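You operate a simulated robot arm through the tools that you are given. There is no shell and no other tool. Be economical: measure what you need, move in short steps, check, and stop when the job is done.

Carry out the task below with a simulated robot arm. There is one attempt and no reset: what you move stays moved.

JOB
Uncover the poultice, brush it off and seat the cramp in its holes.
Fine: lay the hessian roll on the banker; use the dust brush and put it back. Set down upright: dust brush.
Where things are to end (x, y in the base frame): hessian roll within 6 cm of [62, -20].

It is judged by the outcome, as a careful person would: the job done as asked, and still so three seconds after it is handed in. It fails if anything else is knocked over, pushed out of place, dropped, spilled or broken.

ROBOT AND FRAMES
A 7-joint arm with a two-finger parallel gripper, fixed in place. Base frame: the origin is at the foot of the arm, x ahead of it, y to its left, z up; the work surface is at about z = 82. Units: cm, degrees, N and s.
With the tool pointing down near the work surface it reaches from about 30 to 70 cm from the base axis. Its first joint turns from -66.0 to 66.0 degrees. Payload 1.57 kg.
The TCP is the grasp point between the finger pads, 3 cm short of the fingertips. In the tool frame z runs along the fingers and y along their closing line. Largest opening 11 cm; finger width 2.4, thickness 1.2; the body of the gripper, 4.8 by 11.2 cm, starts 7.8 cm behind the TCP.
Orientation is that of the tool frame in the base frame, as a unit quaternion [x, y, z, w]. With the fingers straight down and closing along the base's y, the tool's x points along the base's -x, its y along +y and its z along -z.

CONTROLS
- The arm moves only by the tool play_rows. Its argument "motion" is a list of rows, each an object of numbers (a shift or turn left out is 0, a gripper value left out holds the last): "x", "y", "z": the shift along the tool's x, y, z in cm; "rx", "ry", "rz": the turn, a rotation vector about the tool's x, y, z in degrees; "jaw": the gripper command, from -1 (fully open) to 1 (shut), values between in proportion. In form: [{"x": .., "y": .., "z": .., "rx": .., "ry": .., "rz": .., "jaw": ..}, ...]. A call has 1 to 12 rows; each row is the pose to reach, as a shift and turn from the pose commanded when the call began, along the tool's axes at that moment. A row lasts 0.2 s, in which the tool goes at most 5 cm and 8.6 degrees; a call with a longer step from one row to the next is refused whole, and so is a gripper value outside its range. A pose out of reach is approached as far as the arm can. The call stops where the force on the tool passes 40 N (or 10 N more than at its start, if that is more) or the arm is blocked; 0.2 s more then pass. Each finger travels about 10.8 cm/s and halts on what it meets, pressing with about 34 N; the grip force reading is that of the motor and also rises with nothing between the fingers. The clock runs only during rows and for 0.2 s after the last one: add rows that repeat a pose to give the fingers time. The reply holds the time, the measured pose of the TCP, the force on the tool along the base axes, the opening and the grip force, in the units named above and with some noise, with the torque about the TCP (base axes, N m) and any sound that the robot's microphone picked up.
- Cameras (640 x 400 px; columns grow to the right, rows downward): "scene" is fixed at [17.93, -39.9, 141.17]; the picture's right is [0.68, -0.73, 0.00], its down [-0.38, -0.35, -0.86] and it looks along [0.63, 0.58, -0.51] (base axes); focal length 273 px, centre (320, 200). "wrist" rides on the gripper at [7, 1.6, -14.1] in the tool frame; the picture's right is [-0.23, 0.97, 0.00], its down [-0.86, -0.20, -0.48] and it looks along [-0.47, -0.11, 0.88] (tool axes); focal length 222 px, centre (320, 200). There is no depth. A picture from a camera that has moved, and an enlarged one, comes with that camera's place and axes in the base frame and with its lens.
- capture(camera): a new picture of that camera. It takes no simulated time.
- inspect(camera, box): a new picture of the part [left, top, right, bottom] of that camera's present view, enlarged. It takes no simulated time.
- close_job(): hands the job in; it is judged then, once.

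Go step by step. Nothing tells you positions but the pictures and the camera data: compare them with the known pose of the tool, close in by small moves and look again before you grip or let go. The budget is 120 turns and 76 pictures, counting those below and the enlarged ones. Unless the task says otherwise, let go and move clear before handing in, and close with one line.

The tools are called after "Request:" as name(argument=value, ...) on one line, values as JSON. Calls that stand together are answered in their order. play_rows: Moves the arm, as the interface text tells. Its arguments: {"type":"object","properties":{"motion":{"type":"array"}},"required":["motion"]} The other tools are called the same way: capture (camera) takes a picture; inspect (camera, box) takes an enlarged picture of a part of a camera's view; close_job () hands the job in.

At the start:

```text
time: 0.0
eef_pos: [46.35, -2.95, 120.16]
tcp_rot: [0.0, 1.0, 0.0, 0.0]
wrist_force: [0.9, 0.1, 0.6]
moment: [-0.03, 0.0, -0.04]
width: 11.0
grasp_force: 0.1
```

scene: 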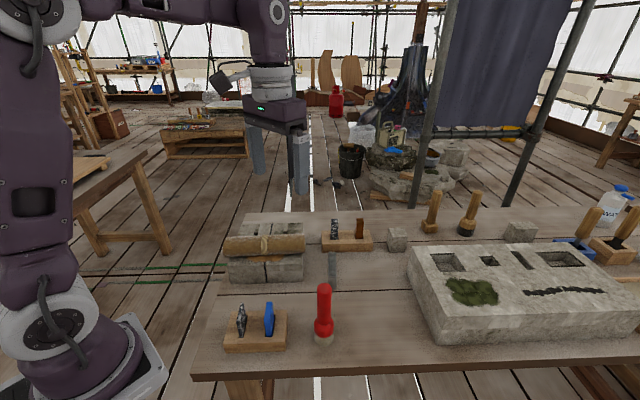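
wrist: 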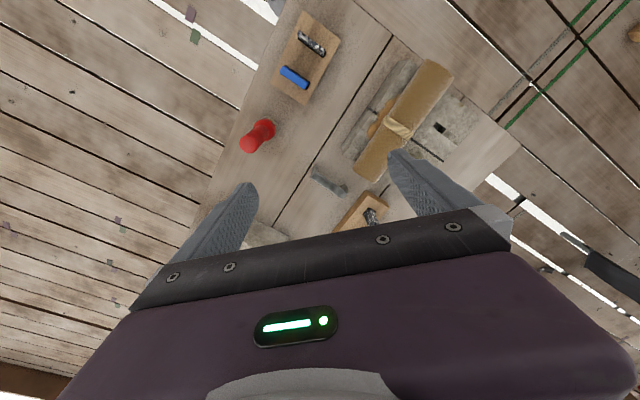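

I see a bench with a hessian roll lying on a stone block (with holes), tool racks, brushes and a larger stone block with recesses. I'll enlarge the views to identify things.

Request:
inspect(camera="scene", box=[200, 190, 400, 370])

Request:
inspect(camera="scene", box=[380, 170, 640, 350])

Request:
inspect(camera="wrist", box=[200, 0, 520, 250])

```text
2.22 times, centred on (300, 280) of scene
camera zoom: at [17.93, -39.9, 141.17], right [0.68, -0.73, 0.0], down [-0.38, -0.35, -0.86], along [0.63, 0.58, -0.51], focal length 607 px, centre (364, 22)
```

zoom: 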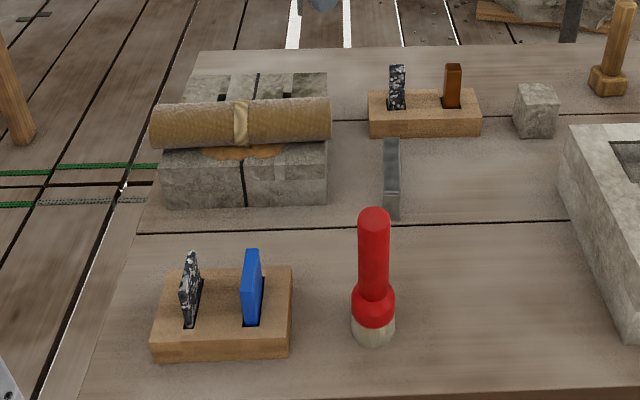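

```text
2.22 times, centred on (510, 260) of scene
camera zoom: at [17.93, -39.9, 141.17], right [0.68, -0.73, 0.0], down [-0.38, -0.35, -0.86], along [0.63, 0.58, -0.51], focal length 607 px, centre (-102, 67)
```

zoom: 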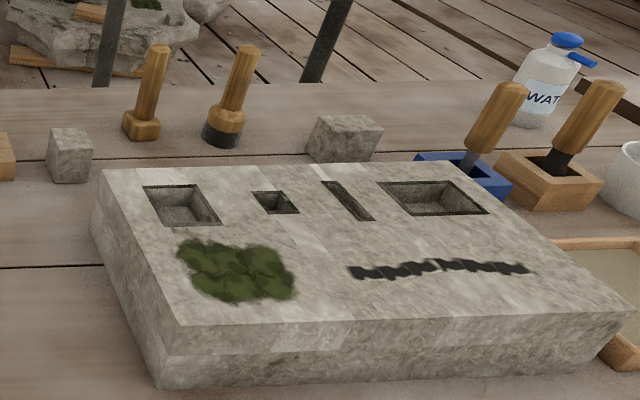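

```text
1.60 times, centred on (360, 125) of wrist
camera zoom: at [39.39, -1.32, 134.36], right [0.23, 0.97, 0.0], down [0.86, -0.2, 0.48], along [0.47, -0.11, -0.88], focal length 355 px, centre (256, 320)
```

zoom: 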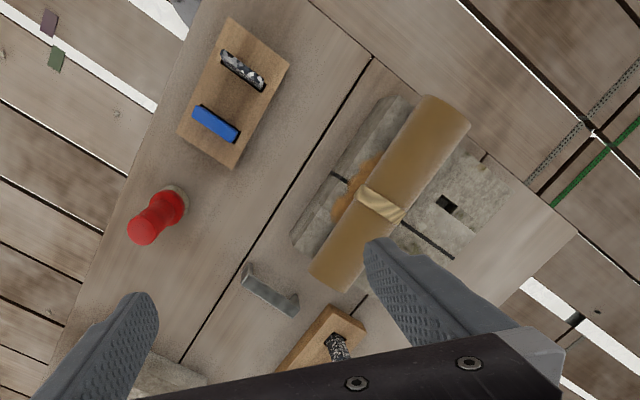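

The small two-piece stone at about (48, 8) carries the roll, with orange poultice residue beneath it. The red brush is at about (46, -15), and the cramp lies at about (64, -3). I'll go above the roll, turned across it.

Request:
play_rows(motion=[{"x": -0.6, "y": 2.5, "z": 2, "rz": 8}, {"x": -1.2, "y": 5, "z": 4, "rz": 16}, {"x": -1.8, "y": 7.5, "z": 6, "rz": 24}, {"x": -2.5, "y": 10, "z": 8, "rz": 32}, {"x": -3.15, "y": 12.6, "z": 10, "rz": 40, "jaw": -1}, {"x": -3.15, "y": 12.6, "z": 10, "rz": 40}])

Request:
capture(camera="wrist")

Request:
capture(camera="scene")

```text
time: 1.4
eef_pos: [49.69, 9.67, 110.13]
tcp_rot: [0.343, 0.939, -0.001, 0.0]
wrist_force: [-0.3, 0.2, -0.3]
moment: [-0.03, 0.0, 0.03]
width: 10.99
grasp_force: 0.1
```

```text
70 pictures are left
camera wrist: at [45.3, 15.3, 124.31], right [0.8, 0.6, 0.0], down [0.53, -0.7, 0.48], along [0.29, -0.38, -0.88], focal length 222 px, centre (320, 200)
```

wrist: 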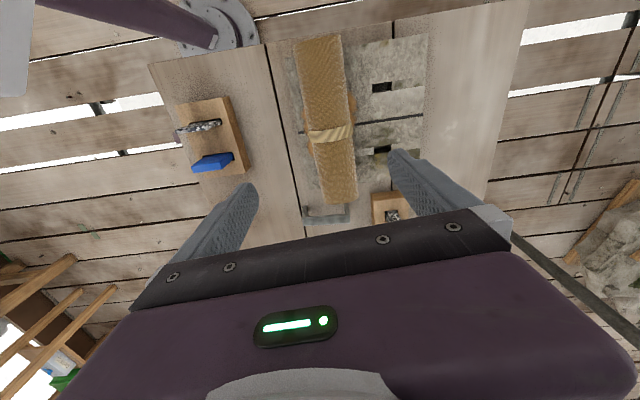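

```text
69 pictures are left
```

scene: 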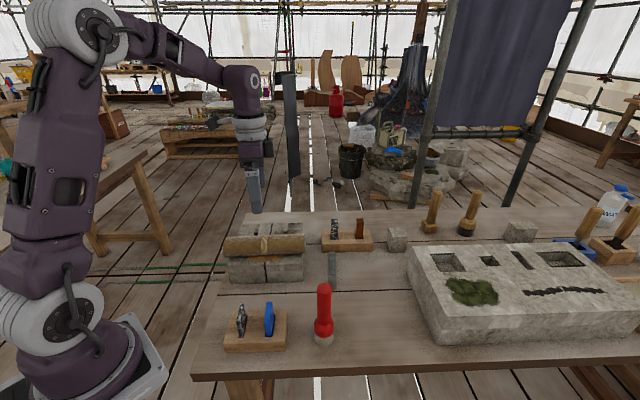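

Triangulating the roll's band puts it at about (50.4, 11, 92). I'll enlarge to measure the stone's top and the roll more carefully.

Request:
inspect(camera="wrist", box=[260, 20, 460, 240])

Request:
inspect(camera="scene", box=[210, 200, 390, 300])

```text
1.82 times, centred on (360, 130) of wrist
camera zoom: at [45.3, 15.3, 124.31], right [0.8, 0.6, 0.0], down [0.53, -0.7, 0.48], along [0.29, -0.38, -0.88], focal length 404 px, centre (247, 327)
```

zoom: 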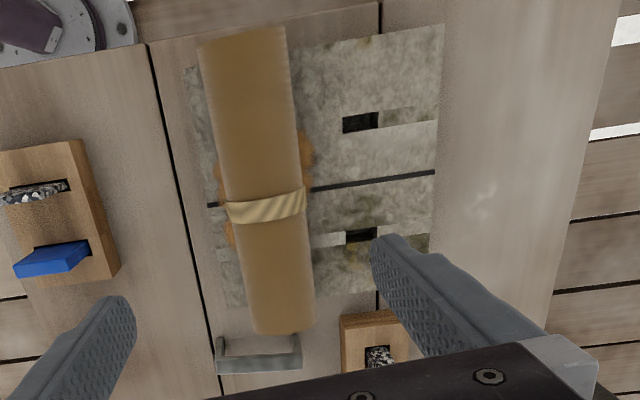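

```text
3.56 times, centred on (300, 250) of scene
camera zoom: at [17.93, -39.9, 141.17], right [0.68, -0.73, 0.0], down [-0.38, -0.35, -0.86], along [0.63, 0.58, -0.51], focal length 972 px, centre (391, 22)
```

zoom: 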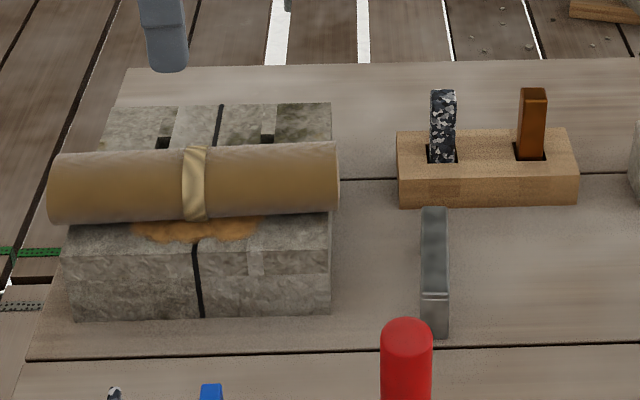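

The stone's top is at z ≈ 88, and the roll's axis is at about (50.5, 10.9), pointing 136°, so I'll descend over it.

Request:
play_rows(motion=[{"x": 0.16, "y": 1.43, "z": 3, "rz": 4}, {"x": 0.16, "y": 1.43, "z": 7, "rz": 4}, {"x": 0.16, "y": 1.43, "z": 11, "rz": 4}, {"x": 0.16, "y": 1.43, "z": 14, "rz": 4}, {"x": 0.16, "y": 1.43, "z": 16, "rz": 4}, {"x": 0.16, "y": 1.43, "z": 17.7, "rz": 4}])

Request:
capture(camera="scene")

Request:
capture(camera="wrist")

```text
time: 2.8
eef_pos: [50.28, 10.91, 92.62]
tcp_rot: [0.375, 0.927, 0.0, 0.0]
wrist_force: [-0.2, 0.6, -0.2]
moment: [0.01, 0.0, -0.02]
width: 11.0
grasp_force: 0.1
```

```text
66 pictures are left
```

scene: 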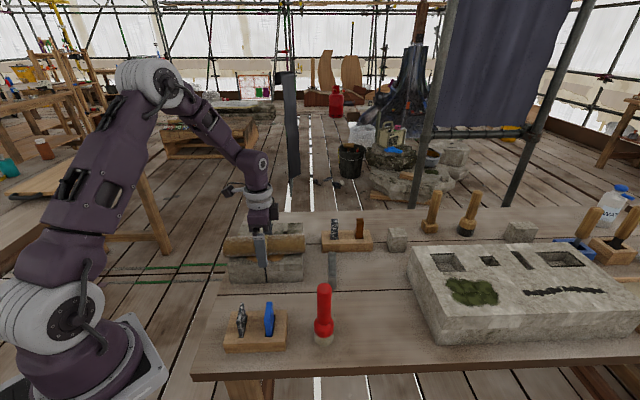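

```text
65 pictures are left
camera wrist: at [46.4, 16.87, 106.79], right [0.84, 0.54, 0.0], down [0.48, -0.74, 0.48], along [0.26, -0.4, -0.88], focal length 222 px, centre (320, 200)
```

wrist: 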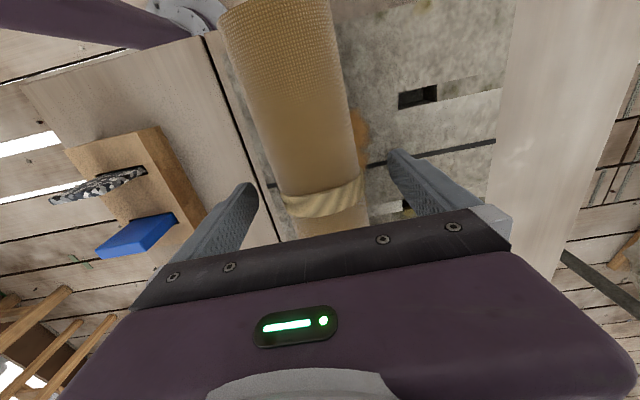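

The fingers straddle the roll, so I'll lower slightly and close.

Request:
play_rows(motion=[{"z": 0.6, "jaw": -0.4}, {"z": 0.6, "jaw": 0.0}, {"z": 0.6, "jaw": 0.3}, {"z": 0.6, "jaw": 0.6}, {"z": 0.6, "jaw": 1}, {"z": 0.6}])

```text
time: 4.2
eef_pos: [50.19, 10.94, 92.1]
tcp_rot: [0.374, 0.928, 0.0, 0.0]
wrist_force: [2.3, 3.3, 4.4]
moment: [0.04, -0.3, 0.15]
width: 5.6
grasp_force: 33.7
```

Gripped at 5.6 cm wide. Lifting straight up.

Request:
play_rows(motion=[{"z": -1}, {"z": -4}, {"z": -8}, {"z": -12}, {"z": -16}, {"z": -18}])

Request:
capture(camera="scene")

```text
time: 5.6
eef_pos: [50.41, 10.9, 109.86]
tcp_rot: [0.374, 0.927, 0.0, 0.0]
wrist_force: [0.8, 0.9, -2.8]
moment: [-0.03, 0.03, -0.01]
width: 5.6
grasp_force: 34.1
```

```text
64 pictures are left
```

scene: 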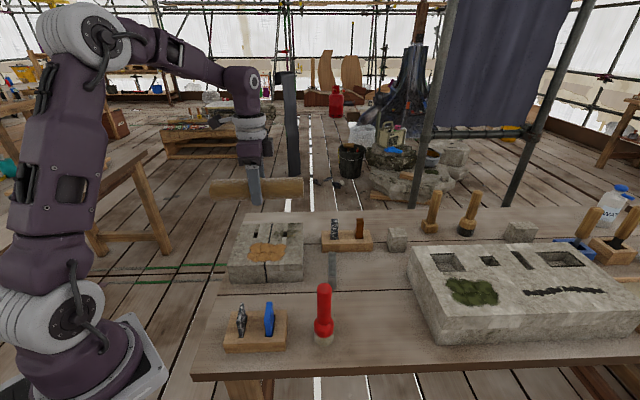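

The poultice and its patch are exposed. I'll carry the roll to (62, -20), turning it parallel to the large stone's side.

Request:
play_rows(motion=[{"x": -3, "y": -1.4, "rz": -8.5}, {"x": -6, "y": -2.8, "rz": -17}, {"x": -9, "y": -4.3, "rz": -25.5}, {"x": -12, "y": -5.7, "rz": -34}, {"x": -15, "y": -7.1, "rz": -42.5}, {"x": -18, "y": -8.5, "rz": -51}, {"x": -21, "y": -10, "rz": -59.5}, {"x": -24, "y": -11.4, "rz": -68}, {"x": -27, "y": -12.8, "rz": -76.5}, {"x": -29.8, "y": -14.2, "rz": -85}, {"x": -29.8, "y": -14.2, "rz": -85}])

Request:
capture(camera="scene")

Request:
capture(camera="wrist")

```text
time: 8.0
eef_pos: [61.64, -20.12, 109.87]
tcp_rot: [-0.351, 0.936, 0.0, 0.0]
wrist_force: [-0.1, -0.7, -2.1]
moment: [-0.06, 0.03, -0.02]
width: 5.56
grasp_force: 33.8
```

```text
63 pictures are left
```

scene: 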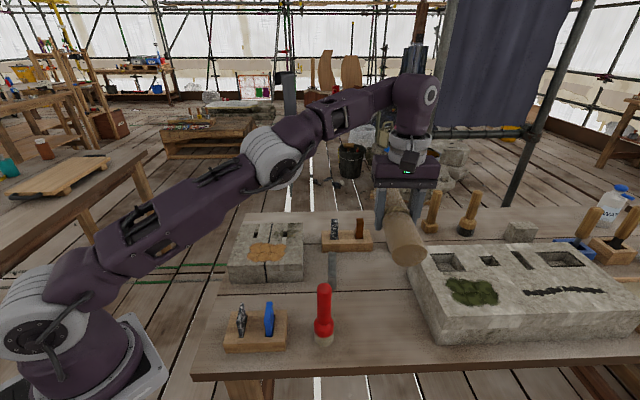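

```text
62 pictures are left
camera wrist: at [55.29, -23.6, 123.91], right [-0.47, 0.88, 0.0], down [0.78, 0.41, 0.48], along [0.42, 0.22, -0.88], focal length 222 px, centre (320, 200)
```

wrist: 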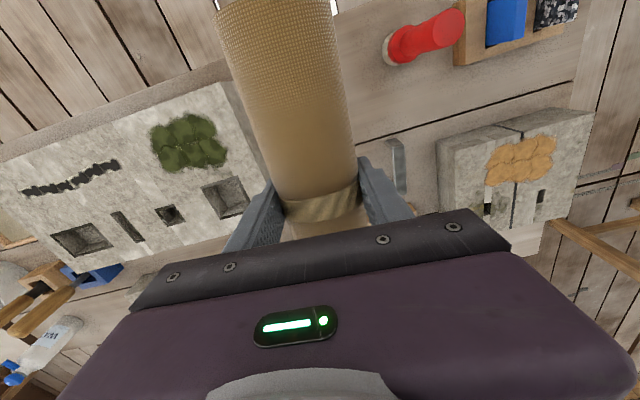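

The site is clear, so I'll shift 1 cm away from the large stone and lower to just above the bench.

Request:
play_rows(motion=[{"y": 0.8, "z": 4}, {"y": 0.8, "z": 8}, {"y": 0.8, "z": 12}, {"y": 0.8, "z": 16}, {"y": 0.8, "z": 19}, {"y": 0.8, "z": 21}, {"y": 0.8, "z": 22}, {"y": 0.8, "z": 22.6}, {"y": 0.8, "z": 23}, {"y": 0.8, "z": 23.3}])

Request:
capture(camera="scene")

```text
time: 10.2
eef_pos: [61.31, -19.45, 86.66]
tcp_rot: [-0.35, 0.937, 0.0, 0.0]
wrist_force: [0.3, 0.3, -2.9]
moment: [-0.02, -0.02, -0.01]
width: 5.55
grasp_force: 33.9
```

```text
61 pictures are left
```

scene: 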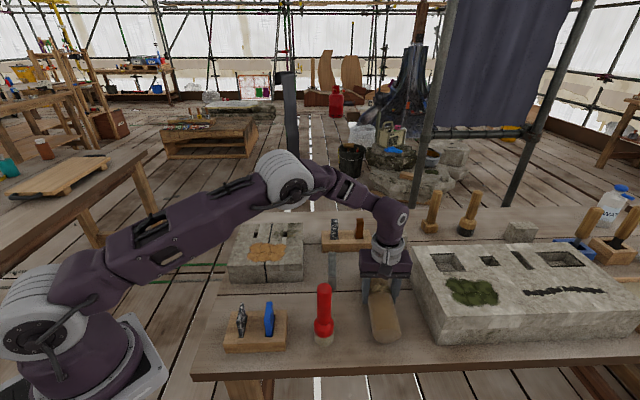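

No contact yet, so I'll continue lowering gently.

Request:
play_rows(motion=[{"z": 0.2}, {"z": 0.4}, {"z": 0.55}, {"z": 0.7}])

```text
time: 11.2
eef_pos: [61.32, -19.22, 86.12]
tcp_rot: [-0.351, 0.936, 0.0, 0.0]
wrist_force: [0.4, 1.0, -3.4]
moment: [0.03, -0.01, -0.01]
width: 5.57
grasp_force: 34.8
```

Request:
play_rows(motion=[{"z": 0.2}, {"z": 0.4}, {"z": 0.4}])

Request:
inspect(camera="scene", box=[310, 240, 440, 360])

```text
time: 12.0
eef_pos: [61.24, -19.36, 85.57]
tcp_rot: [-0.35, 0.937, 0.0, 0.0]
wrist_force: [0.2, 0.4, -3.1]
moment: [0.0, -0.02, -0.03]
width: 5.59
grasp_force: 34.0
```

```text
3.33 times, centred on (375, 300) of scene
camera zoom: at [17.93, -39.9, 141.17], right [0.68, -0.73, 0.0], down [-0.38, -0.35, -0.86], along [0.63, 0.58, -0.51], focal length 911 px, centre (137, -133)
```

zoom: 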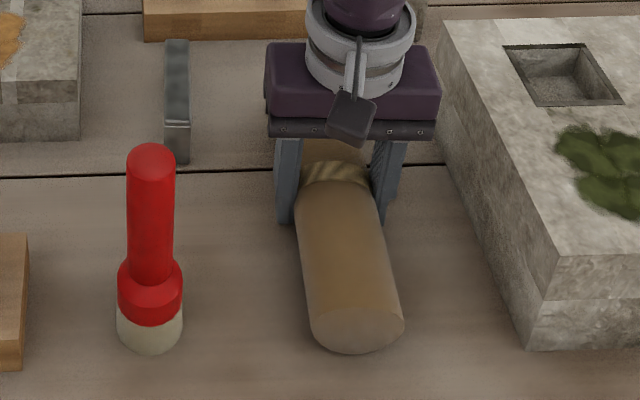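

Nearly down; a few finer steps.

Request:
play_rows(motion=[{"z": 0.15}, {"z": 0.3}, {"z": 0.3}])

```text
time: 12.8
eef_pos: [61.45, -19.39, 85.35]
tcp_rot: [-0.351, 0.936, 0.0, 0.0]
wrist_force: [-0.1, -0.2, -1.9]
moment: [-0.02, 0.01, 0.01]
width: 5.61
grasp_force: 33.1
```

Request:
play_rows(motion=[{"z": 0.12}, {"z": 0.12}])

```text
time: 13.4
eef_pos: [61.33, -19.6, 85.24]
tcp_rot: [-0.35, 0.937, 0.0, 0.001]
wrist_force: [-0.9, 0.9, -2.0]
moment: [0.09, -0.04, 0.01]
width: 5.6
grasp_force: 34.2
```

It is on the bench or within a couple of millimetres, so I'll release gently.

Request:
play_rows(motion=[{"z": 0.1, "jaw": 0.02}, {"z": 0.1, "jaw": -0.1}, {"z": 0.1, "jaw": -0.2}, {"z": 0.1, "jaw": -0.5}, {"z": 0.1, "jaw": -1}, {"z": 0.1, "jaw": -1}])

Request:
inspect(camera="scene", box=[310, 240, 440, 360])

```text
time: 14.8
eef_pos: [61.45, -19.41, 85.13]
tcp_rot: [-0.35, 0.937, 0.0, 0.0]
wrist_force: [-0.5, 0.2, -1.0]
moment: [0.0, -0.02, 0.0]
width: 11.01
grasp_force: 0.0
```

```text
3.33 times, centred on (375, 300) of scene
camera zoom: at [17.93, -39.9, 141.17], right [0.68, -0.73, 0.0], down [-0.38, -0.35, -0.86], along [0.63, 0.58, -0.51], focal length 911 px, centre (137, -133)
```

zoom: 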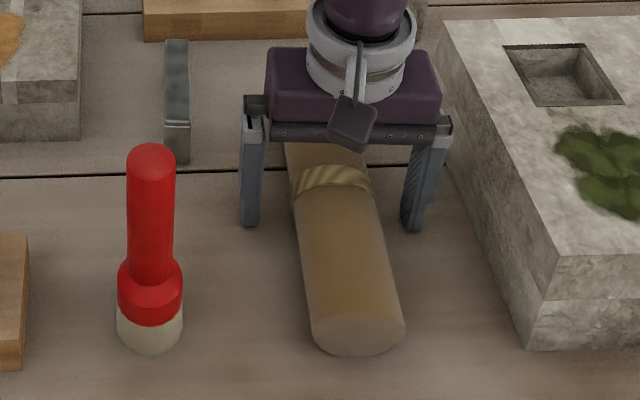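

The roll lies stably at about (61.4, -19.4). I'll rise clear, then move above the red brush with the fingers turned.

Request:
play_rows(motion=[{"z": -2}, {"z": -6}, {"z": -11}, {"z": -16}, {"z": -21}, {"z": -26}, {"z": -30}, {"z": -32}])

Request:
play_rows(motion=[{"x": 1.3, "y": 1.3, "rz": 8.5}, {"x": 2.6, "y": 2.6, "rz": 17}, {"x": 3.9, "y": 3.9, "rz": 25.5}, {"x": 5.2, "y": 5.2, "rz": 34}, {"x": 6.5, "y": 6.6, "rz": 42.5}, {"x": 7.8, "y": 8, "rz": 51}, {"x": 8.5, "y": 9.5, "rz": 59.5}, {"x": 8.5, "y": 11, "rz": 68}, {"x": 8.5, "y": 12.5, "rz": 76.5}, {"x": 8.8, "y": 13.4, "rz": 85}, {"x": 8.8, "y": 13.4, "rz": 85}])

Request:
capture(camera="wrist")

Request:
capture(camera="scene")

```text
time: 16.6
eef_pos: [59.95, -18.1, 114.65]
tcp_rot: [-0.349, 0.937, 0.001, 0.0]
wrist_force: [-1.6, -0.2, -0.1]
moment: [-0.01, -0.01, 0.03]
width: 10.98
grasp_force: 0.0
out of reach, approached as far as the arm can: row 7, 8
```

```text
time: 19.0
eef_pos: [44.34, -13.45, 114.42]
tcp_rot: [0.375, 0.927, 0.0, 0.0]
wrist_force: [0.4, -0.1, 1.2]
moment: [0.03, 0.02, -0.04]
width: 11.02
grasp_force: 0.1
```

```text
58 pictures are left
camera wrist: at [40.5, -7.63, 128.57], right [0.84, 0.54, 0.0], down [0.48, -0.74, 0.48], along [0.26, -0.4, -0.88], focal length 222 px, centre (320, 200)
```

wrist: 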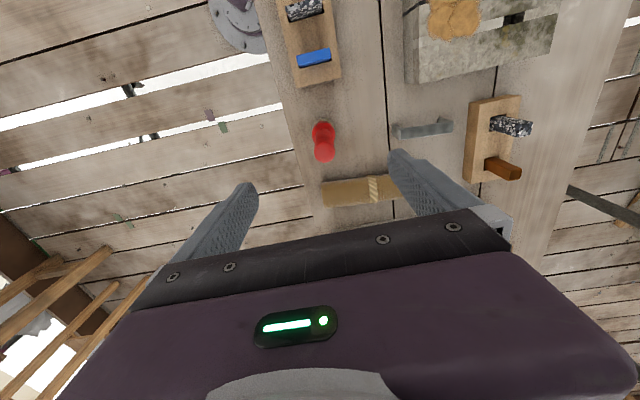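

```text
57 pictures are left
```

scene: 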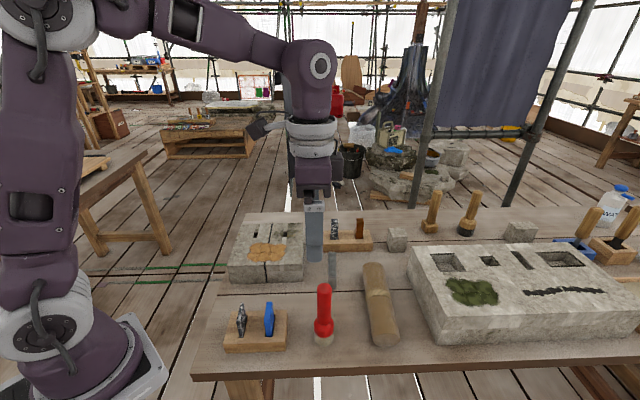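

Request:
inspect(camera="wrist", box=[270, 80, 470, 205])

Request:
inspect(camera="scene", box=[280, 270, 410, 350])

```text
3.20 times, centred on (370, 142) of wrist
camera zoom: at [40.5, -7.63, 128.57], right [0.84, 0.54, 0.0], down [0.48, -0.74, 0.48], along [0.26, -0.4, -0.88], focal length 711 px, centre (160, 384)
```

zoom: 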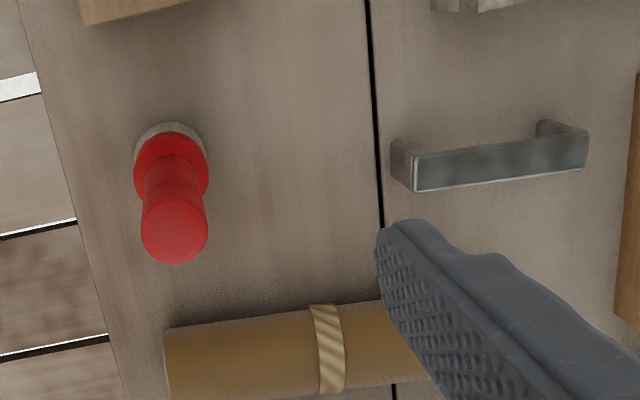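

```text
4.92 times, centred on (345, 310) of scene
camera zoom: at [17.93, -39.9, 141.17], right [0.68, -0.73, 0.0], down [-0.38, -0.35, -0.86], along [0.63, 0.58, -0.51], focal length 1345 px, centre (197, -342)
```

zoom: 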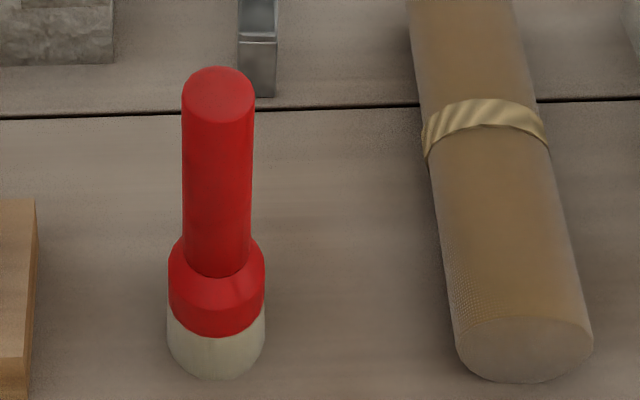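

The brush axis is at about (46.05, -15.15) with its top at z ≈ 97.5. I'll descend around the handle.

Request:
play_rows(motion=[{"x": -2.4, "z": 3}, {"x": -2.4, "z": 7}, {"x": -2.4, "z": 11}, {"x": -2.4, "z": 14}, {"x": -2.4, "z": 17}, {"x": -2.4, "z": 19}, {"x": -2.4, "z": 20.7}, {"x": -2.4, "z": 20.7}])

Request:
capture(camera="wrist")

Request:
inspect(camera="scene", box=[270, 240, 400, 350])

```text
time: 20.8
eef_pos: [45.93, -15.27, 93.46]
tcp_rot: [0.375, 0.927, 0.0, 0.001]
wrist_force: [0.9, 0.1, -0.7]
moment: [0.04, -0.01, 0.0]
width: 11.01
grasp_force: 0.0
```

```text
54 pictures are left
camera wrist: at [42.09, -9.35, 107.64], right [0.84, 0.54, 0.0], down [0.48, -0.74, 0.48], along [0.26, -0.4, -0.88], focal length 222 px, centre (320, 200)
```

wrist: 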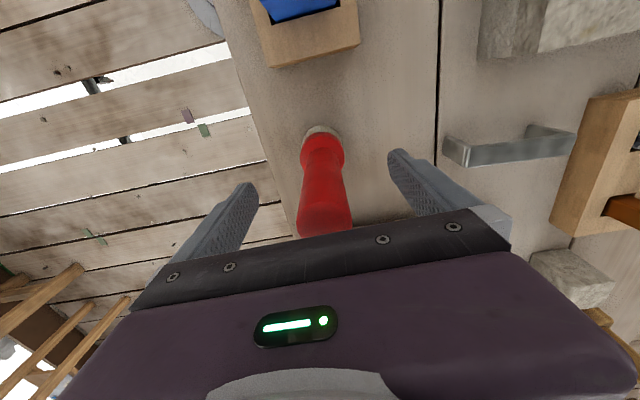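

```text
3.64 times, centred on (335, 295) of scene
camera zoom: at [17.93, -39.9, 141.17], right [0.68, -0.73, 0.0], down [-0.38, -0.35, -0.86], along [0.63, 0.58, -0.51], focal length 994 px, centre (266, -146)
```

zoom: 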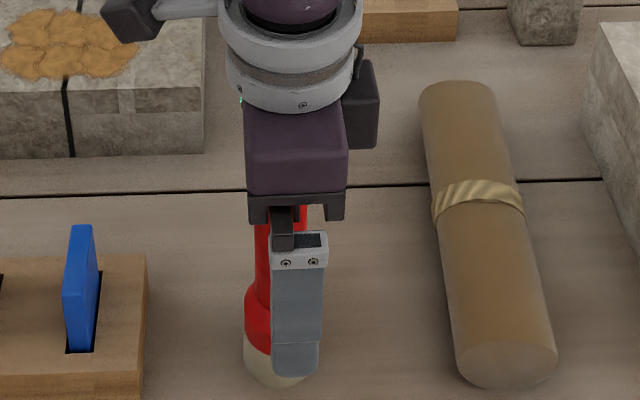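

The fingers straddle the handle, about 0.5 cm off laterally. I'll correct that and close gently.

Request:
play_rows(motion=[{"x": 0.4, "jaw": -0.5}, {"x": 0.4, "jaw": 0}, {"x": 0.4, "jaw": 0.3}, {"x": 0.4, "jaw": 0.5}, {"x": 0.4, "jaw": 0.7}, {"x": 0.4, "jaw": 1}, {"x": 0.4}])

Request:
inspect(camera="scene", box=[270, 240, 400, 350])

```text
time: 22.4
eef_pos: [45.6, -14.92, 93.63]
tcp_rot: [0.375, 0.927, 0.0, 0.0]
wrist_force: [0.7, 0.8, 2.5]
moment: [0.04, -0.1, 0.06]
width: 2.91
grasp_force: 34.0
```

```text
3.64 times, centred on (335, 295) of scene
camera zoom: at [17.93, -39.9, 141.17], right [0.68, -0.73, 0.0], down [-0.38, -0.35, -0.86], along [0.63, 0.58, -0.51], focal length 994 px, centre (266, -146)
```

zoom: 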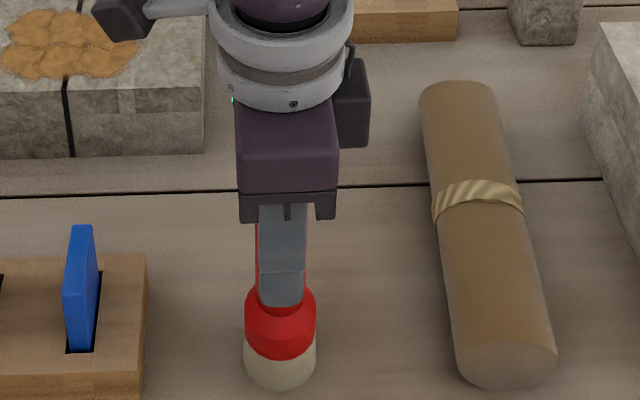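

Brush is held (2.9 cm). I'll lift it and measure the poultice patch and holes.

Request:
play_rows(motion=[{"z": -1}, {"z": -4}, {"z": -8}, {"z": -12}, {"z": -15}, {"z": -15}])

Request:
inspect(camera="scene", box=[215, 205, 385, 305])

Request:
capture(camera="wrist")

```text
time: 23.8
eef_pos: [45.62, -14.9, 108.72]
tcp_rot: [0.374, 0.927, 0.0, 0.001]
wrist_force: [-0.4, -0.2, -2.1]
moment: [-0.02, 0.0, -0.02]
width: 2.9
grasp_force: 33.9
```

```text
3.76 times, centred on (300, 255) of scene
camera zoom: at [17.93, -39.9, 141.17], right [0.68, -0.73, 0.0], down [-0.38, -0.35, -0.86], along [0.63, 0.58, -0.51], focal length 1029 px, centre (395, -7)
```

zoom: 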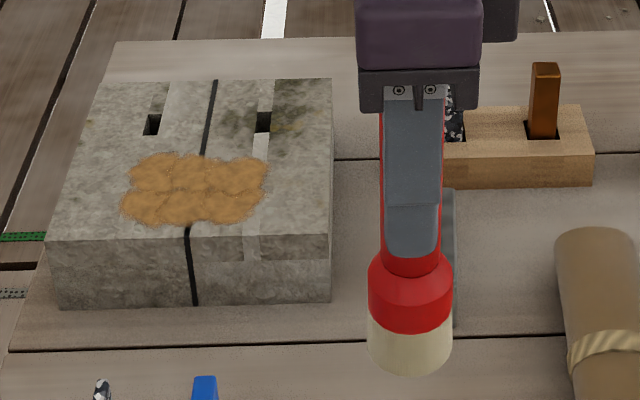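

```text
50 pictures are left
camera wrist: at [41.72, -8.89, 122.85], right [0.84, 0.54, 0.0], down [0.48, -0.74, 0.48], along [0.26, -0.4, -0.88], focal length 222 px, centre (320, 200)
```

wrist: 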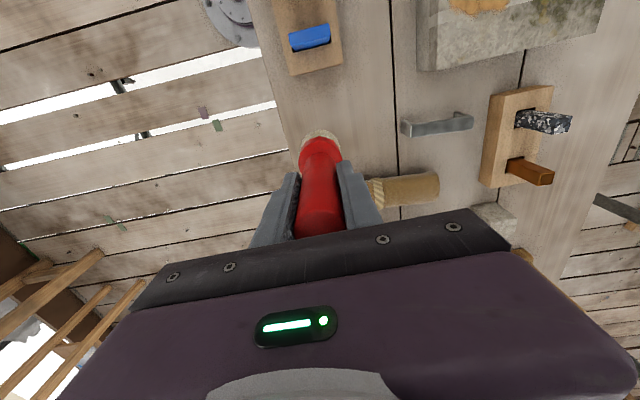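

The patch is centred around (51.5, 11.8), about 9.5 × 7 cm, and aligned with the tool axes. I'll carry the brush above its near-right edge and descend.

Request:
play_rows(motion=[{"x": 1.7, "y": 4.2}, {"x": 3.4, "y": 8.4}, {"x": 5, "y": 12.6}, {"x": 6.7, "y": 16.8}, {"x": 8.3, "y": 21.1}, {"x": 8.3, "y": 21.1, "z": 4}, {"x": 8.3, "y": 21.1, "z": 7}, {"x": 8.3, "y": 21.1, "z": 8.4}, {"x": 8.3, "y": 21.1, "z": 8.4}])

Request:
inspect(camera="scene", box=[215, 205, 385, 305])

```text
time: 25.8
eef_pos: [54.8, 5.94, 100.48]
tcp_rot: [0.375, 0.927, 0.0, 0.001]
wrist_force: [-5.8, 1.8, 30.2]
moment: [-0.22, 0.99, -0.05]
width: 2.94
grasp_force: 33.5
```

```text
3.76 times, centred on (300, 255) of scene
camera zoom: at [17.86, -39.9, 141.18], right [0.68, -0.73, 0.0], down [-0.37, -0.35, -0.86], along [0.63, 0.58, -0.51], focal length 1029 px, centre (395, -7)
```

zoom: 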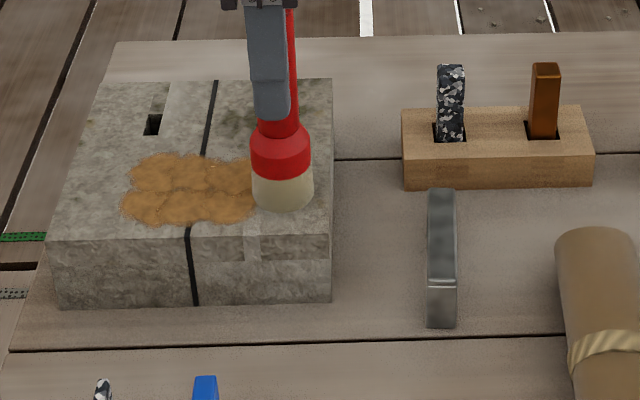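

Contact made with 30 N, so I'll ease off slightly and sweep the first lane.

Request:
play_rows(motion=[{"y": -0.4, "z": -0.25}, {"x": 2, "y": -0.7, "z": -0.2}, {"x": 4, "y": -0.7, "z": -0.2}, {"x": 6, "y": -0.7, "z": -0.2}, {"x": 8, "y": -0.7, "z": -0.2}, {"x": 10, "y": -0.7, "z": -0.2}, {"x": 12.5, "y": -0.7, "z": -0.2}])

Request:
inspect(camera="scene", box=[215, 205, 385, 305])

```text
time: 27.4
eef_pos: [45.26, 13.93, 100.45]
tcp_rot: [0.376, 0.927, 0.001, 0.002]
wrist_force: [8.5, -7.1, 27.9]
moment: [-0.57, -0.49, -0.02]
width: 2.93
grasp_force: 33.9
```

```text
3.76 times, centred on (300, 255) of scene
camera zoom: at [17.91, -39.94, 141.16], right [0.68, -0.73, 0.0], down [-0.38, -0.35, -0.86], along [0.63, 0.58, -0.51], focal length 1029 px, centre (395, -7)
```

zoom: 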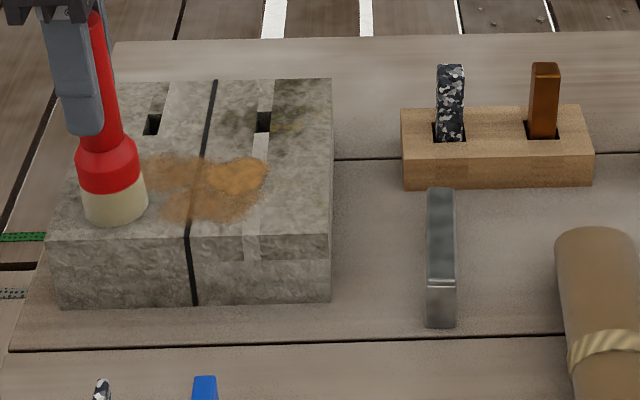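

The sweep works; pieces of the patch are thinning. Next lane, going back, slightly lighter.

Request:
play_rows(motion=[{"y": 1.3, "z": -0.2}, {"y": 2.7, "z": -0.15}, {"x": -2, "y": 2.7, "z": -0.15}, {"x": -4, "y": 2.7, "z": -0.15}, {"x": -6, "y": 2.7, "z": -0.15}, {"x": -8, "y": 2.7, "z": -0.15}, {"x": -10, "y": 2.7, "z": -0.15}, {"x": -12, "y": 2.7, "z": -0.15}])

Request:
play_rows(motion=[{"y": 1.3}, {"y": 2.5}, {"x": 2, "y": 2.5}, {"x": 4, "y": 2.5}, {"x": 6, "y": 2.5}, {"x": 8, "y": 2.5}, {"x": 10, "y": 2.5}, {"x": 12, "y": 2.5}])

Request:
inspect(camera="scene", box=[215, 205, 385, 305])

```text
time: 29.2
eef_pos: [55.5, 7.46, 100.74]
tcp_rot: [0.374, 0.928, 0.0, 0.0]
wrist_force: [-0.4, -0.8, -1.4]
moment: [0.04, 0.02, -0.01]
width: 2.91
grasp_force: 33.8
```

```text
time: 31.0
eef_pos: [48.55, 17.94, 100.78]
tcp_rot: [0.375, 0.927, -0.001, 0.001]
wrist_force: [-0.6, 0.3, -1.3]
moment: [0.01, -0.01, -0.02]
width: 2.91
grasp_force: 33.8
```

```text
3.76 times, centred on (300, 255) of scene
camera zoom: at [17.93, -39.9, 141.17], right [0.68, -0.73, 0.0], down [-0.38, -0.35, -0.86], along [0.63, 0.58, -0.51], focal length 1029 px, centre (395, -7)
```

zoom: 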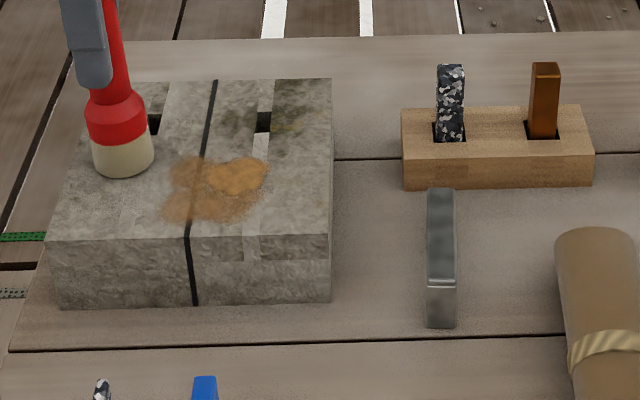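

The left half is cleared; the height was now too light. I'll press a little more and repeat all lanes.

Request:
play_rows(motion=[{"z": 0.22}, {"x": -2, "z": 0.22}, {"x": -4, "z": 0.22}, {"x": -6, "z": 0.22}, {"x": -8, "z": 0.22}, {"x": -10, "z": 0.22}, {"x": -12, "z": 0.22}])

Request:
play_rows(motion=[{"y": -1.3}, {"y": -2.3}, {"x": 2, "y": -2.3}, {"x": 4, "y": -2.3}, {"x": 6, "y": -2.3}, {"x": 8, "y": -2.3}, {"x": 10, "y": -2.3}])

Request:
inspect(camera="scene", box=[215, 205, 385, 305])

```text
time: 32.6
eef_pos: [57.24, 9.48, 100.6]
tcp_rot: [0.375, 0.927, 0.0, -0.001]
wrist_force: [0.1, 1.5, 0.5]
moment: [0.12, 0.11, -0.02]
width: 2.92
grasp_force: 34.4
```

```text
time: 34.2
eef_pos: [48.42, 14.54, 100.57]
tcp_rot: [0.375, 0.927, 0.0, 0.0]
wrist_force: [1.0, 0.5, -2.3]
moment: [-0.04, -0.02, 0.03]
width: 2.9
grasp_force: 34.2
```

```text
3.76 times, centred on (300, 255) of scene
camera zoom: at [17.93, -39.9, 141.17], right [0.68, -0.73, 0.0], down [-0.38, -0.35, -0.86], along [0.63, 0.58, -0.51], focal length 1029 px, centre (395, -7)
```

zoom: 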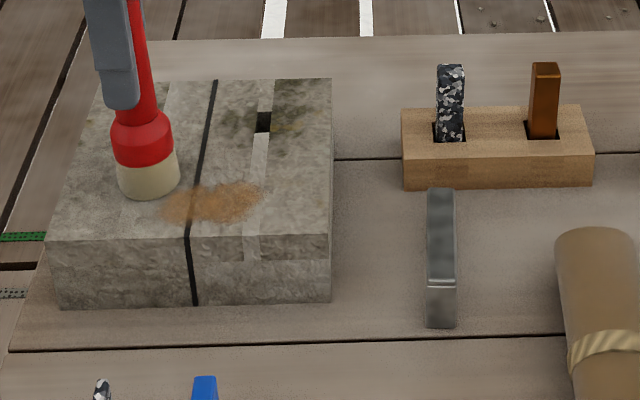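

Only the near lane remains, around (50.9, 9.0). I'll sweep it both ways with light pressure.

Request:
play_rows(motion=[{"y": -1.2}, {"y": -2.4, "z": 0.15}, {"x": -2, "y": -2.4, "z": 0.2}, {"x": -4, "y": -2.4, "z": 0.2}, {"x": -6, "y": -2.4, "z": 0.2}, {"x": -8, "y": -2.4, "z": 0.2}, {"x": -10.5, "y": -2.4, "z": 0.2}, {"x": -8, "y": -1.8, "z": 0.2}, {"x": -5.5, "y": -1.8, "z": 0.2}, {"x": -3, "y": -1.8, "z": 0.2}, {"x": 0, "y": -1.8, "z": 0.2}])

Request:
inspect(camera="scene", box=[215, 205, 385, 305])

```text
time: 36.6
eef_pos: [47.53, 13.57, 100.16]
tcp_rot: [0.375, 0.927, 0.0, 0.0]
wrist_force: [-0.8, -0.2, -1.1]
moment: [-0.05, -0.04, -0.02]
width: 2.92
grasp_force: 33.9
```

```text
3.76 times, centred on (300, 255) of scene
camera zoom: at [17.93, -39.9, 141.17], right [0.68, -0.73, 0.0], down [-0.38, -0.35, -0.86], along [0.63, 0.58, -0.51], focal length 1029 px, centre (395, -7)
```

zoom: 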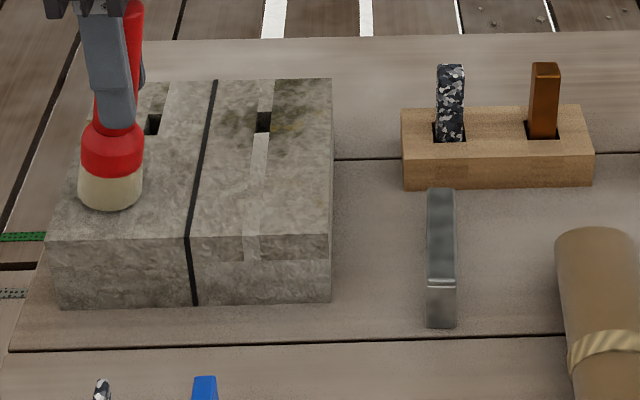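

The stone is clean. The brush seems to have pivoted in the grip a little, so I'll lift and look.

Request:
play_rows(motion=[{"z": -2}, {"z": -6}, {"z": -9}, {"z": -9}])

Request:
capture(camera="wrist")

Request:
inspect(camera="scene", box=[190, 150, 340, 270])

```text
time: 37.6
eef_pos: [47.62, 13.67, 109.28]
tcp_rot: [0.375, 0.927, 0.0, 0.0]
wrist_force: [-0.2, 0.3, -2.2]
moment: [-0.02, 0.0, 0.0]
width: 2.92
grasp_force: 33.7
```

```text
44 pictures are left
camera wrist: at [43.64, 19.53, 123.38], right [0.84, 0.54, 0.0], down [0.48, -0.74, 0.48], along [0.26, -0.4, -0.88], focal length 222 px, centre (320, 200)
```

wrist: 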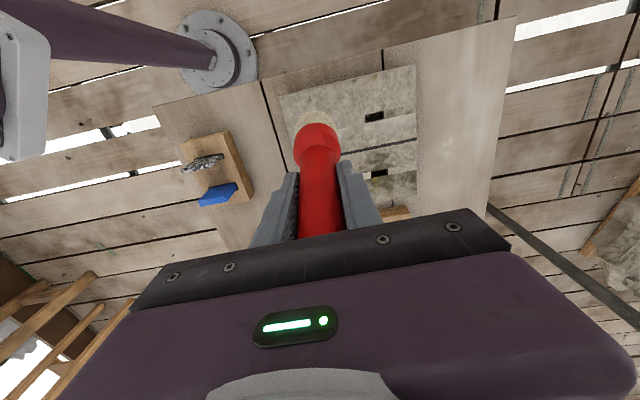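

```text
3.33 times, centred on (265, 210) of scene
camera zoom: at [17.93, -39.9, 141.17], right [0.68, -0.73, 0.0], down [-0.38, -0.35, -0.86], along [0.63, 0.58, -0.51], focal length 911 px, centre (503, 167)
```

zoom: 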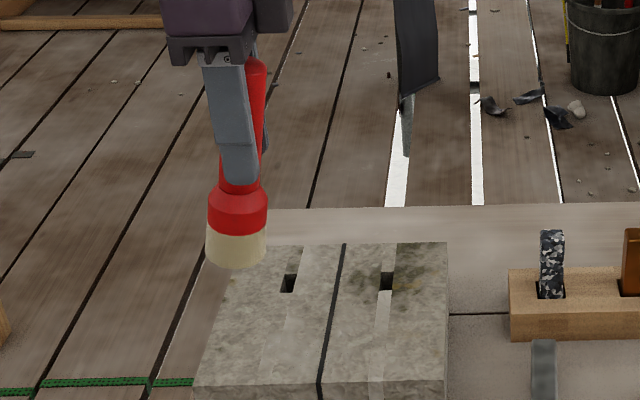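

The brush is tilted about 12° around the tool's y. I'll carry it back over its place and turn the tool -12° about y to make it upright.

Request:
play_rows(motion=[{"x": -2.6, "y": -3.1}, {"x": -5.3, "y": -6.3}, {"x": -7.9, "y": -9.4}, {"x": -10.6, "y": -12.5}, {"x": -13.2, "y": -15.6, "ry": -3}, {"x": -15.9, "y": -18.8, "ry": -6}, {"x": -18.5, "y": -21.9, "ry": -9}, {"x": -18.5, "y": -21.9, "ry": -12}, {"x": -18.5, "y": -21.9, "ry": -12, "z": 3}, {"x": -18.5, "y": -21.9, "ry": -12, "z": 6}, {"x": -18.5, "y": -21.9, "ry": -12, "z": 9}, {"x": -18.5, "y": -21.9, "ry": -12, "z": 11}])

Request:
inspect(camera="scene", box=[250, 230, 410, 360])

Request:
capture(camera="wrist")

```text
time: 40.2
eef_pos: [45.17, -15.15, 98.23]
tcp_rot: [0.371, 0.922, -0.039, 0.098]
wrist_force: [-0.8, -0.4, -2.1]
moment: [0.01, 0.03, -0.03]
width: 2.93
grasp_force: 34.2
```

```text
3.08 times, centred on (330, 295) of scene
camera zoom: at [17.93, -39.9, 141.17], right [0.68, -0.73, 0.0], down [-0.38, -0.35, -0.86], along [0.63, 0.58, -0.51], focal length 841 px, centre (289, -92)
```

zoom: 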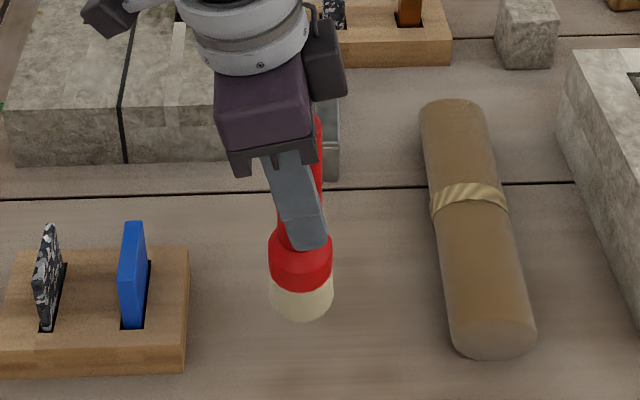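

```text
41 pictures are left
camera wrist: at [39.33, -7.38, 110.68], right [0.84, 0.55, 0.05], down [0.39, -0.65, 0.65], along [0.38, -0.52, -0.76], focal length 222 px, centre (320, 200)
```

wrist: 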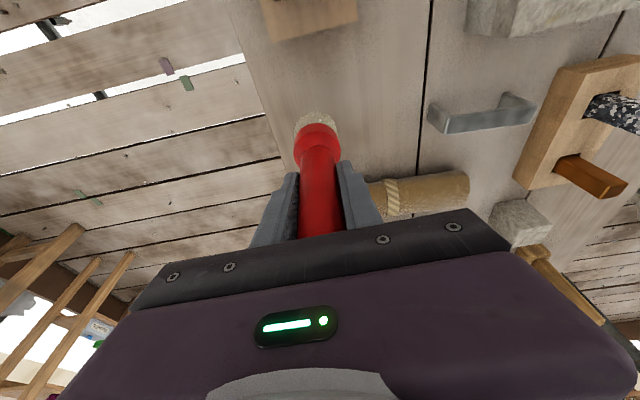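

The brush still leans ~4°, so I'll correct that, recentre, and descend 3 cm.

Request:
play_rows(motion=[{"x": 0.8, "y": -0.1, "z": -0.1, "ry": -4}, {"x": 1.1, "y": -0.1, "z": 1.3, "ry": -4}, {"x": 1.4, "y": -0.1, "z": 2.76, "ry": -4}, {"x": 1.4, "y": -0.1, "z": 2.76, "ry": -4}])

Request:
inspect(camera="scene", box=[250, 230, 410, 360])

```text
time: 41.2
eef_pos: [44.81, -14.57, 95.3]
tcp_rot: [0.371, 0.918, -0.053, 0.129]
wrist_force: [-0.1, 0.0, -2.0]
moment: [-0.01, 0.0, 0.03]
width: 2.88
grasp_force: 34.1
```

```text
3.08 times, centred on (330, 295) of scene
camera zoom: at [17.93, -39.9, 141.17], right [0.68, -0.73, 0.0], down [-0.38, -0.35, -0.86], along [0.63, 0.58, -0.51], focal length 841 px, centre (289, -92)
```

zoom: 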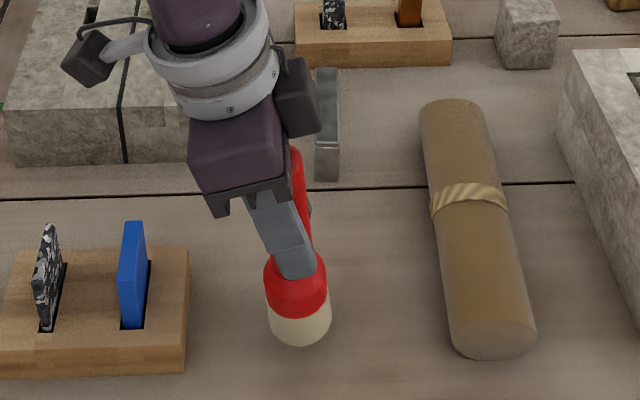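

Measuring by the handle's right edge, the brush was upright before this last turn. I'll undo the 4° and the sideways shift.

Request:
play_rows(motion=[{"x": -0.4, "ry": 2}, {"x": -0.8, "z": 0.2, "ry": 4}, {"x": -0.8, "z": 0.2, "ry": 4}])

Request:
inspect(camera="scene", box=[280, 260, 370, 350])

```text
time: 42.0
eef_pos: [45.45, -15.08, 95.38]
tcp_rot: [0.372, 0.922, -0.039, 0.097]
wrist_force: [0.3, 1.2, -0.4]
moment: [0.01, -0.01, -0.01]
width: 2.91
grasp_force: 34.0
```

```text
4.44 times, centred on (325, 305) of scene
camera zoom: at [17.93, -39.9, 141.17], right [0.68, -0.73, 0.0], down [-0.38, -0.35, -0.86], along [0.63, 0.58, -0.51], focal length 1215 px, centre (298, -267)
```

zoom: 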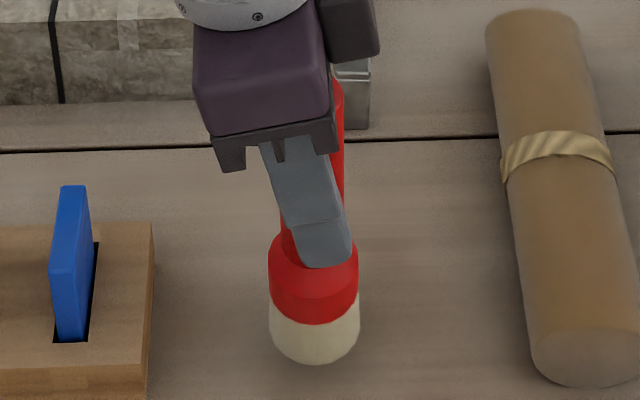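

Upright now. Lowering straight down in small steps.

Request:
play_rows(motion=[{"x": 0.15, "z": 0.7}, {"x": 0.25, "z": 1.17}, {"x": 0.31, "z": 1.45}, {"x": 0.31, "z": 1.45}])

Request:
inspect(camera="scene", box=[280, 260, 370, 350])

```text
time: 43.0
eef_pos: [45.24, -15.08, 93.82]
tcp_rot: [0.372, 0.922, -0.039, 0.097]
wrist_force: [0.3, 0.3, -1.5]
moment: [-0.02, -0.01, 0.03]
width: 2.93
grasp_force: 34.1
```

```text
4.44 times, centred on (325, 305) of scene
camera zoom: at [17.93, -39.9, 141.17], right [0.68, -0.73, 0.0], down [-0.38, -0.35, -0.86], along [0.63, 0.58, -0.51], focal length 1215 px, centre (298, -267)
```

zoom: 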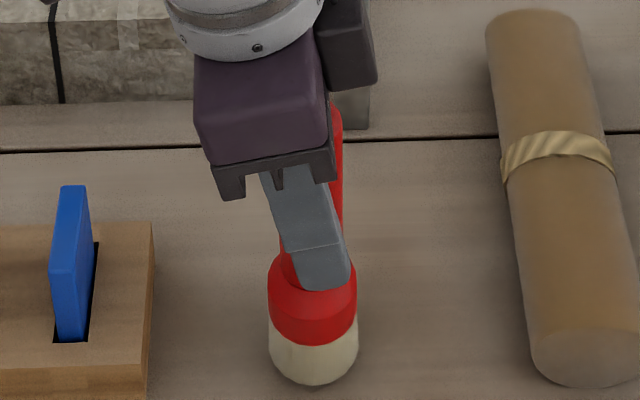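

Request:
play_rows(motion=[{"x": 0.04, "z": 0.2}, {"x": 0.08, "z": 0.4}, {"x": 0.08, "z": 0.4}])

```text
time: 43.8
eef_pos: [45.32, -15.2, 93.46]
tcp_rot: [0.373, 0.922, -0.039, 0.097]
wrist_force: [0.0, 0.3, -1.6]
moment: [0.01, 0.0, 0.0]
width: 2.91
grasp_force: 33.8
```

Request:
play_rows(motion=[{"x": 0.03, "z": 0.15}, {"x": 0.06, "z": 0.3}, {"x": 0.06, "z": 0.3}])

```text
time: 44.6
eef_pos: [45.36, -15.34, 93.12]
tcp_rot: [0.372, 0.922, -0.039, 0.097]
wrist_force: [0.5, 0.2, -1.8]
moment: [0.0, -0.01, 0.0]
width: 2.9
grasp_force: 33.7
```

Request:
play_rows(motion=[{"x": 0.03, "z": 0.15}, {"x": 0.06, "z": 0.3}, {"x": 0.06, "z": 0.3}])

Request:
inspect(camera="scene", box=[280, 260, 370, 350])

```text
time: 45.4
eef_pos: [45.37, -15.12, 92.84]
tcp_rot: [0.373, 0.922, -0.039, 0.097]
wrist_force: [-0.2, -0.3, -1.2]
moment: [0.04, 0.04, 0.03]
width: 2.92
grasp_force: 34.0
```

```text
4.44 times, centred on (325, 305) of scene
camera zoom: at [17.93, -39.9, 141.17], right [0.68, -0.73, 0.0], down [-0.38, -0.35, -0.86], along [0.63, 0.58, -0.51], focal length 1215 px, centre (298, -267)
```

zoom: 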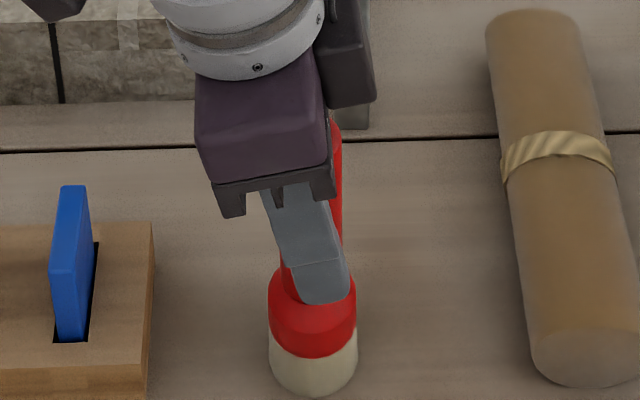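

Request:
play_rows(motion=[{"x": 0.04, "z": 0.2}, {"x": 0.08, "z": 0.4}, {"x": 0.08, "z": 0.4}])

```text
time: 46.2
eef_pos: [45.42, -15.15, 92.59]
tcp_rot: [0.373, 0.922, -0.039, 0.099]
wrist_force: [5.7, -3.2, 34.5]
moment: [-0.13, -0.18, 0.02]
width: 2.91
grasp_force: 33.9
```

Firm contact with the bench. I'll ease off 2 mm and open slowly.

Request:
play_rows(motion=[{"x": -0.04, "z": -0.2}, {"x": -0.04, "z": -0.2, "jaw": 0.5}, {"x": -0.04, "z": -0.2, "jaw": 0.3}, {"x": -0.04, "z": -0.2, "jaw": 0.1}, {"x": -0.04, "z": -0.2, "jaw": -0.4}, {"x": -0.04, "z": -0.2, "jaw": -1}, {"x": -0.04, "z": -0.2, "jaw": -1}])

Request:
inspect(camera="scene", box=[260, 250, 370, 350])

```text
time: 47.8
eef_pos: [45.37, -15.24, 92.79]
tcp_rot: [0.372, 0.922, -0.039, 0.097]
wrist_force: [0.4, -0.1, 0.4]
moment: [0.05, 0.01, 0.05]
width: 11.01
grasp_force: 0.2
```

```text
4.00 times, centred on (315, 300) of scene
camera zoom: at [17.93, -39.9, 141.17], right [0.68, -0.73, 0.0], down [-0.38, -0.35, -0.86], along [0.63, 0.58, -0.51], focal length 1093 px, centre (340, -200)
```

zoom: 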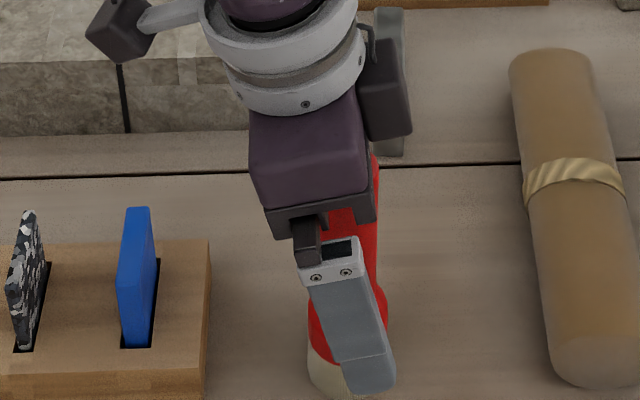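

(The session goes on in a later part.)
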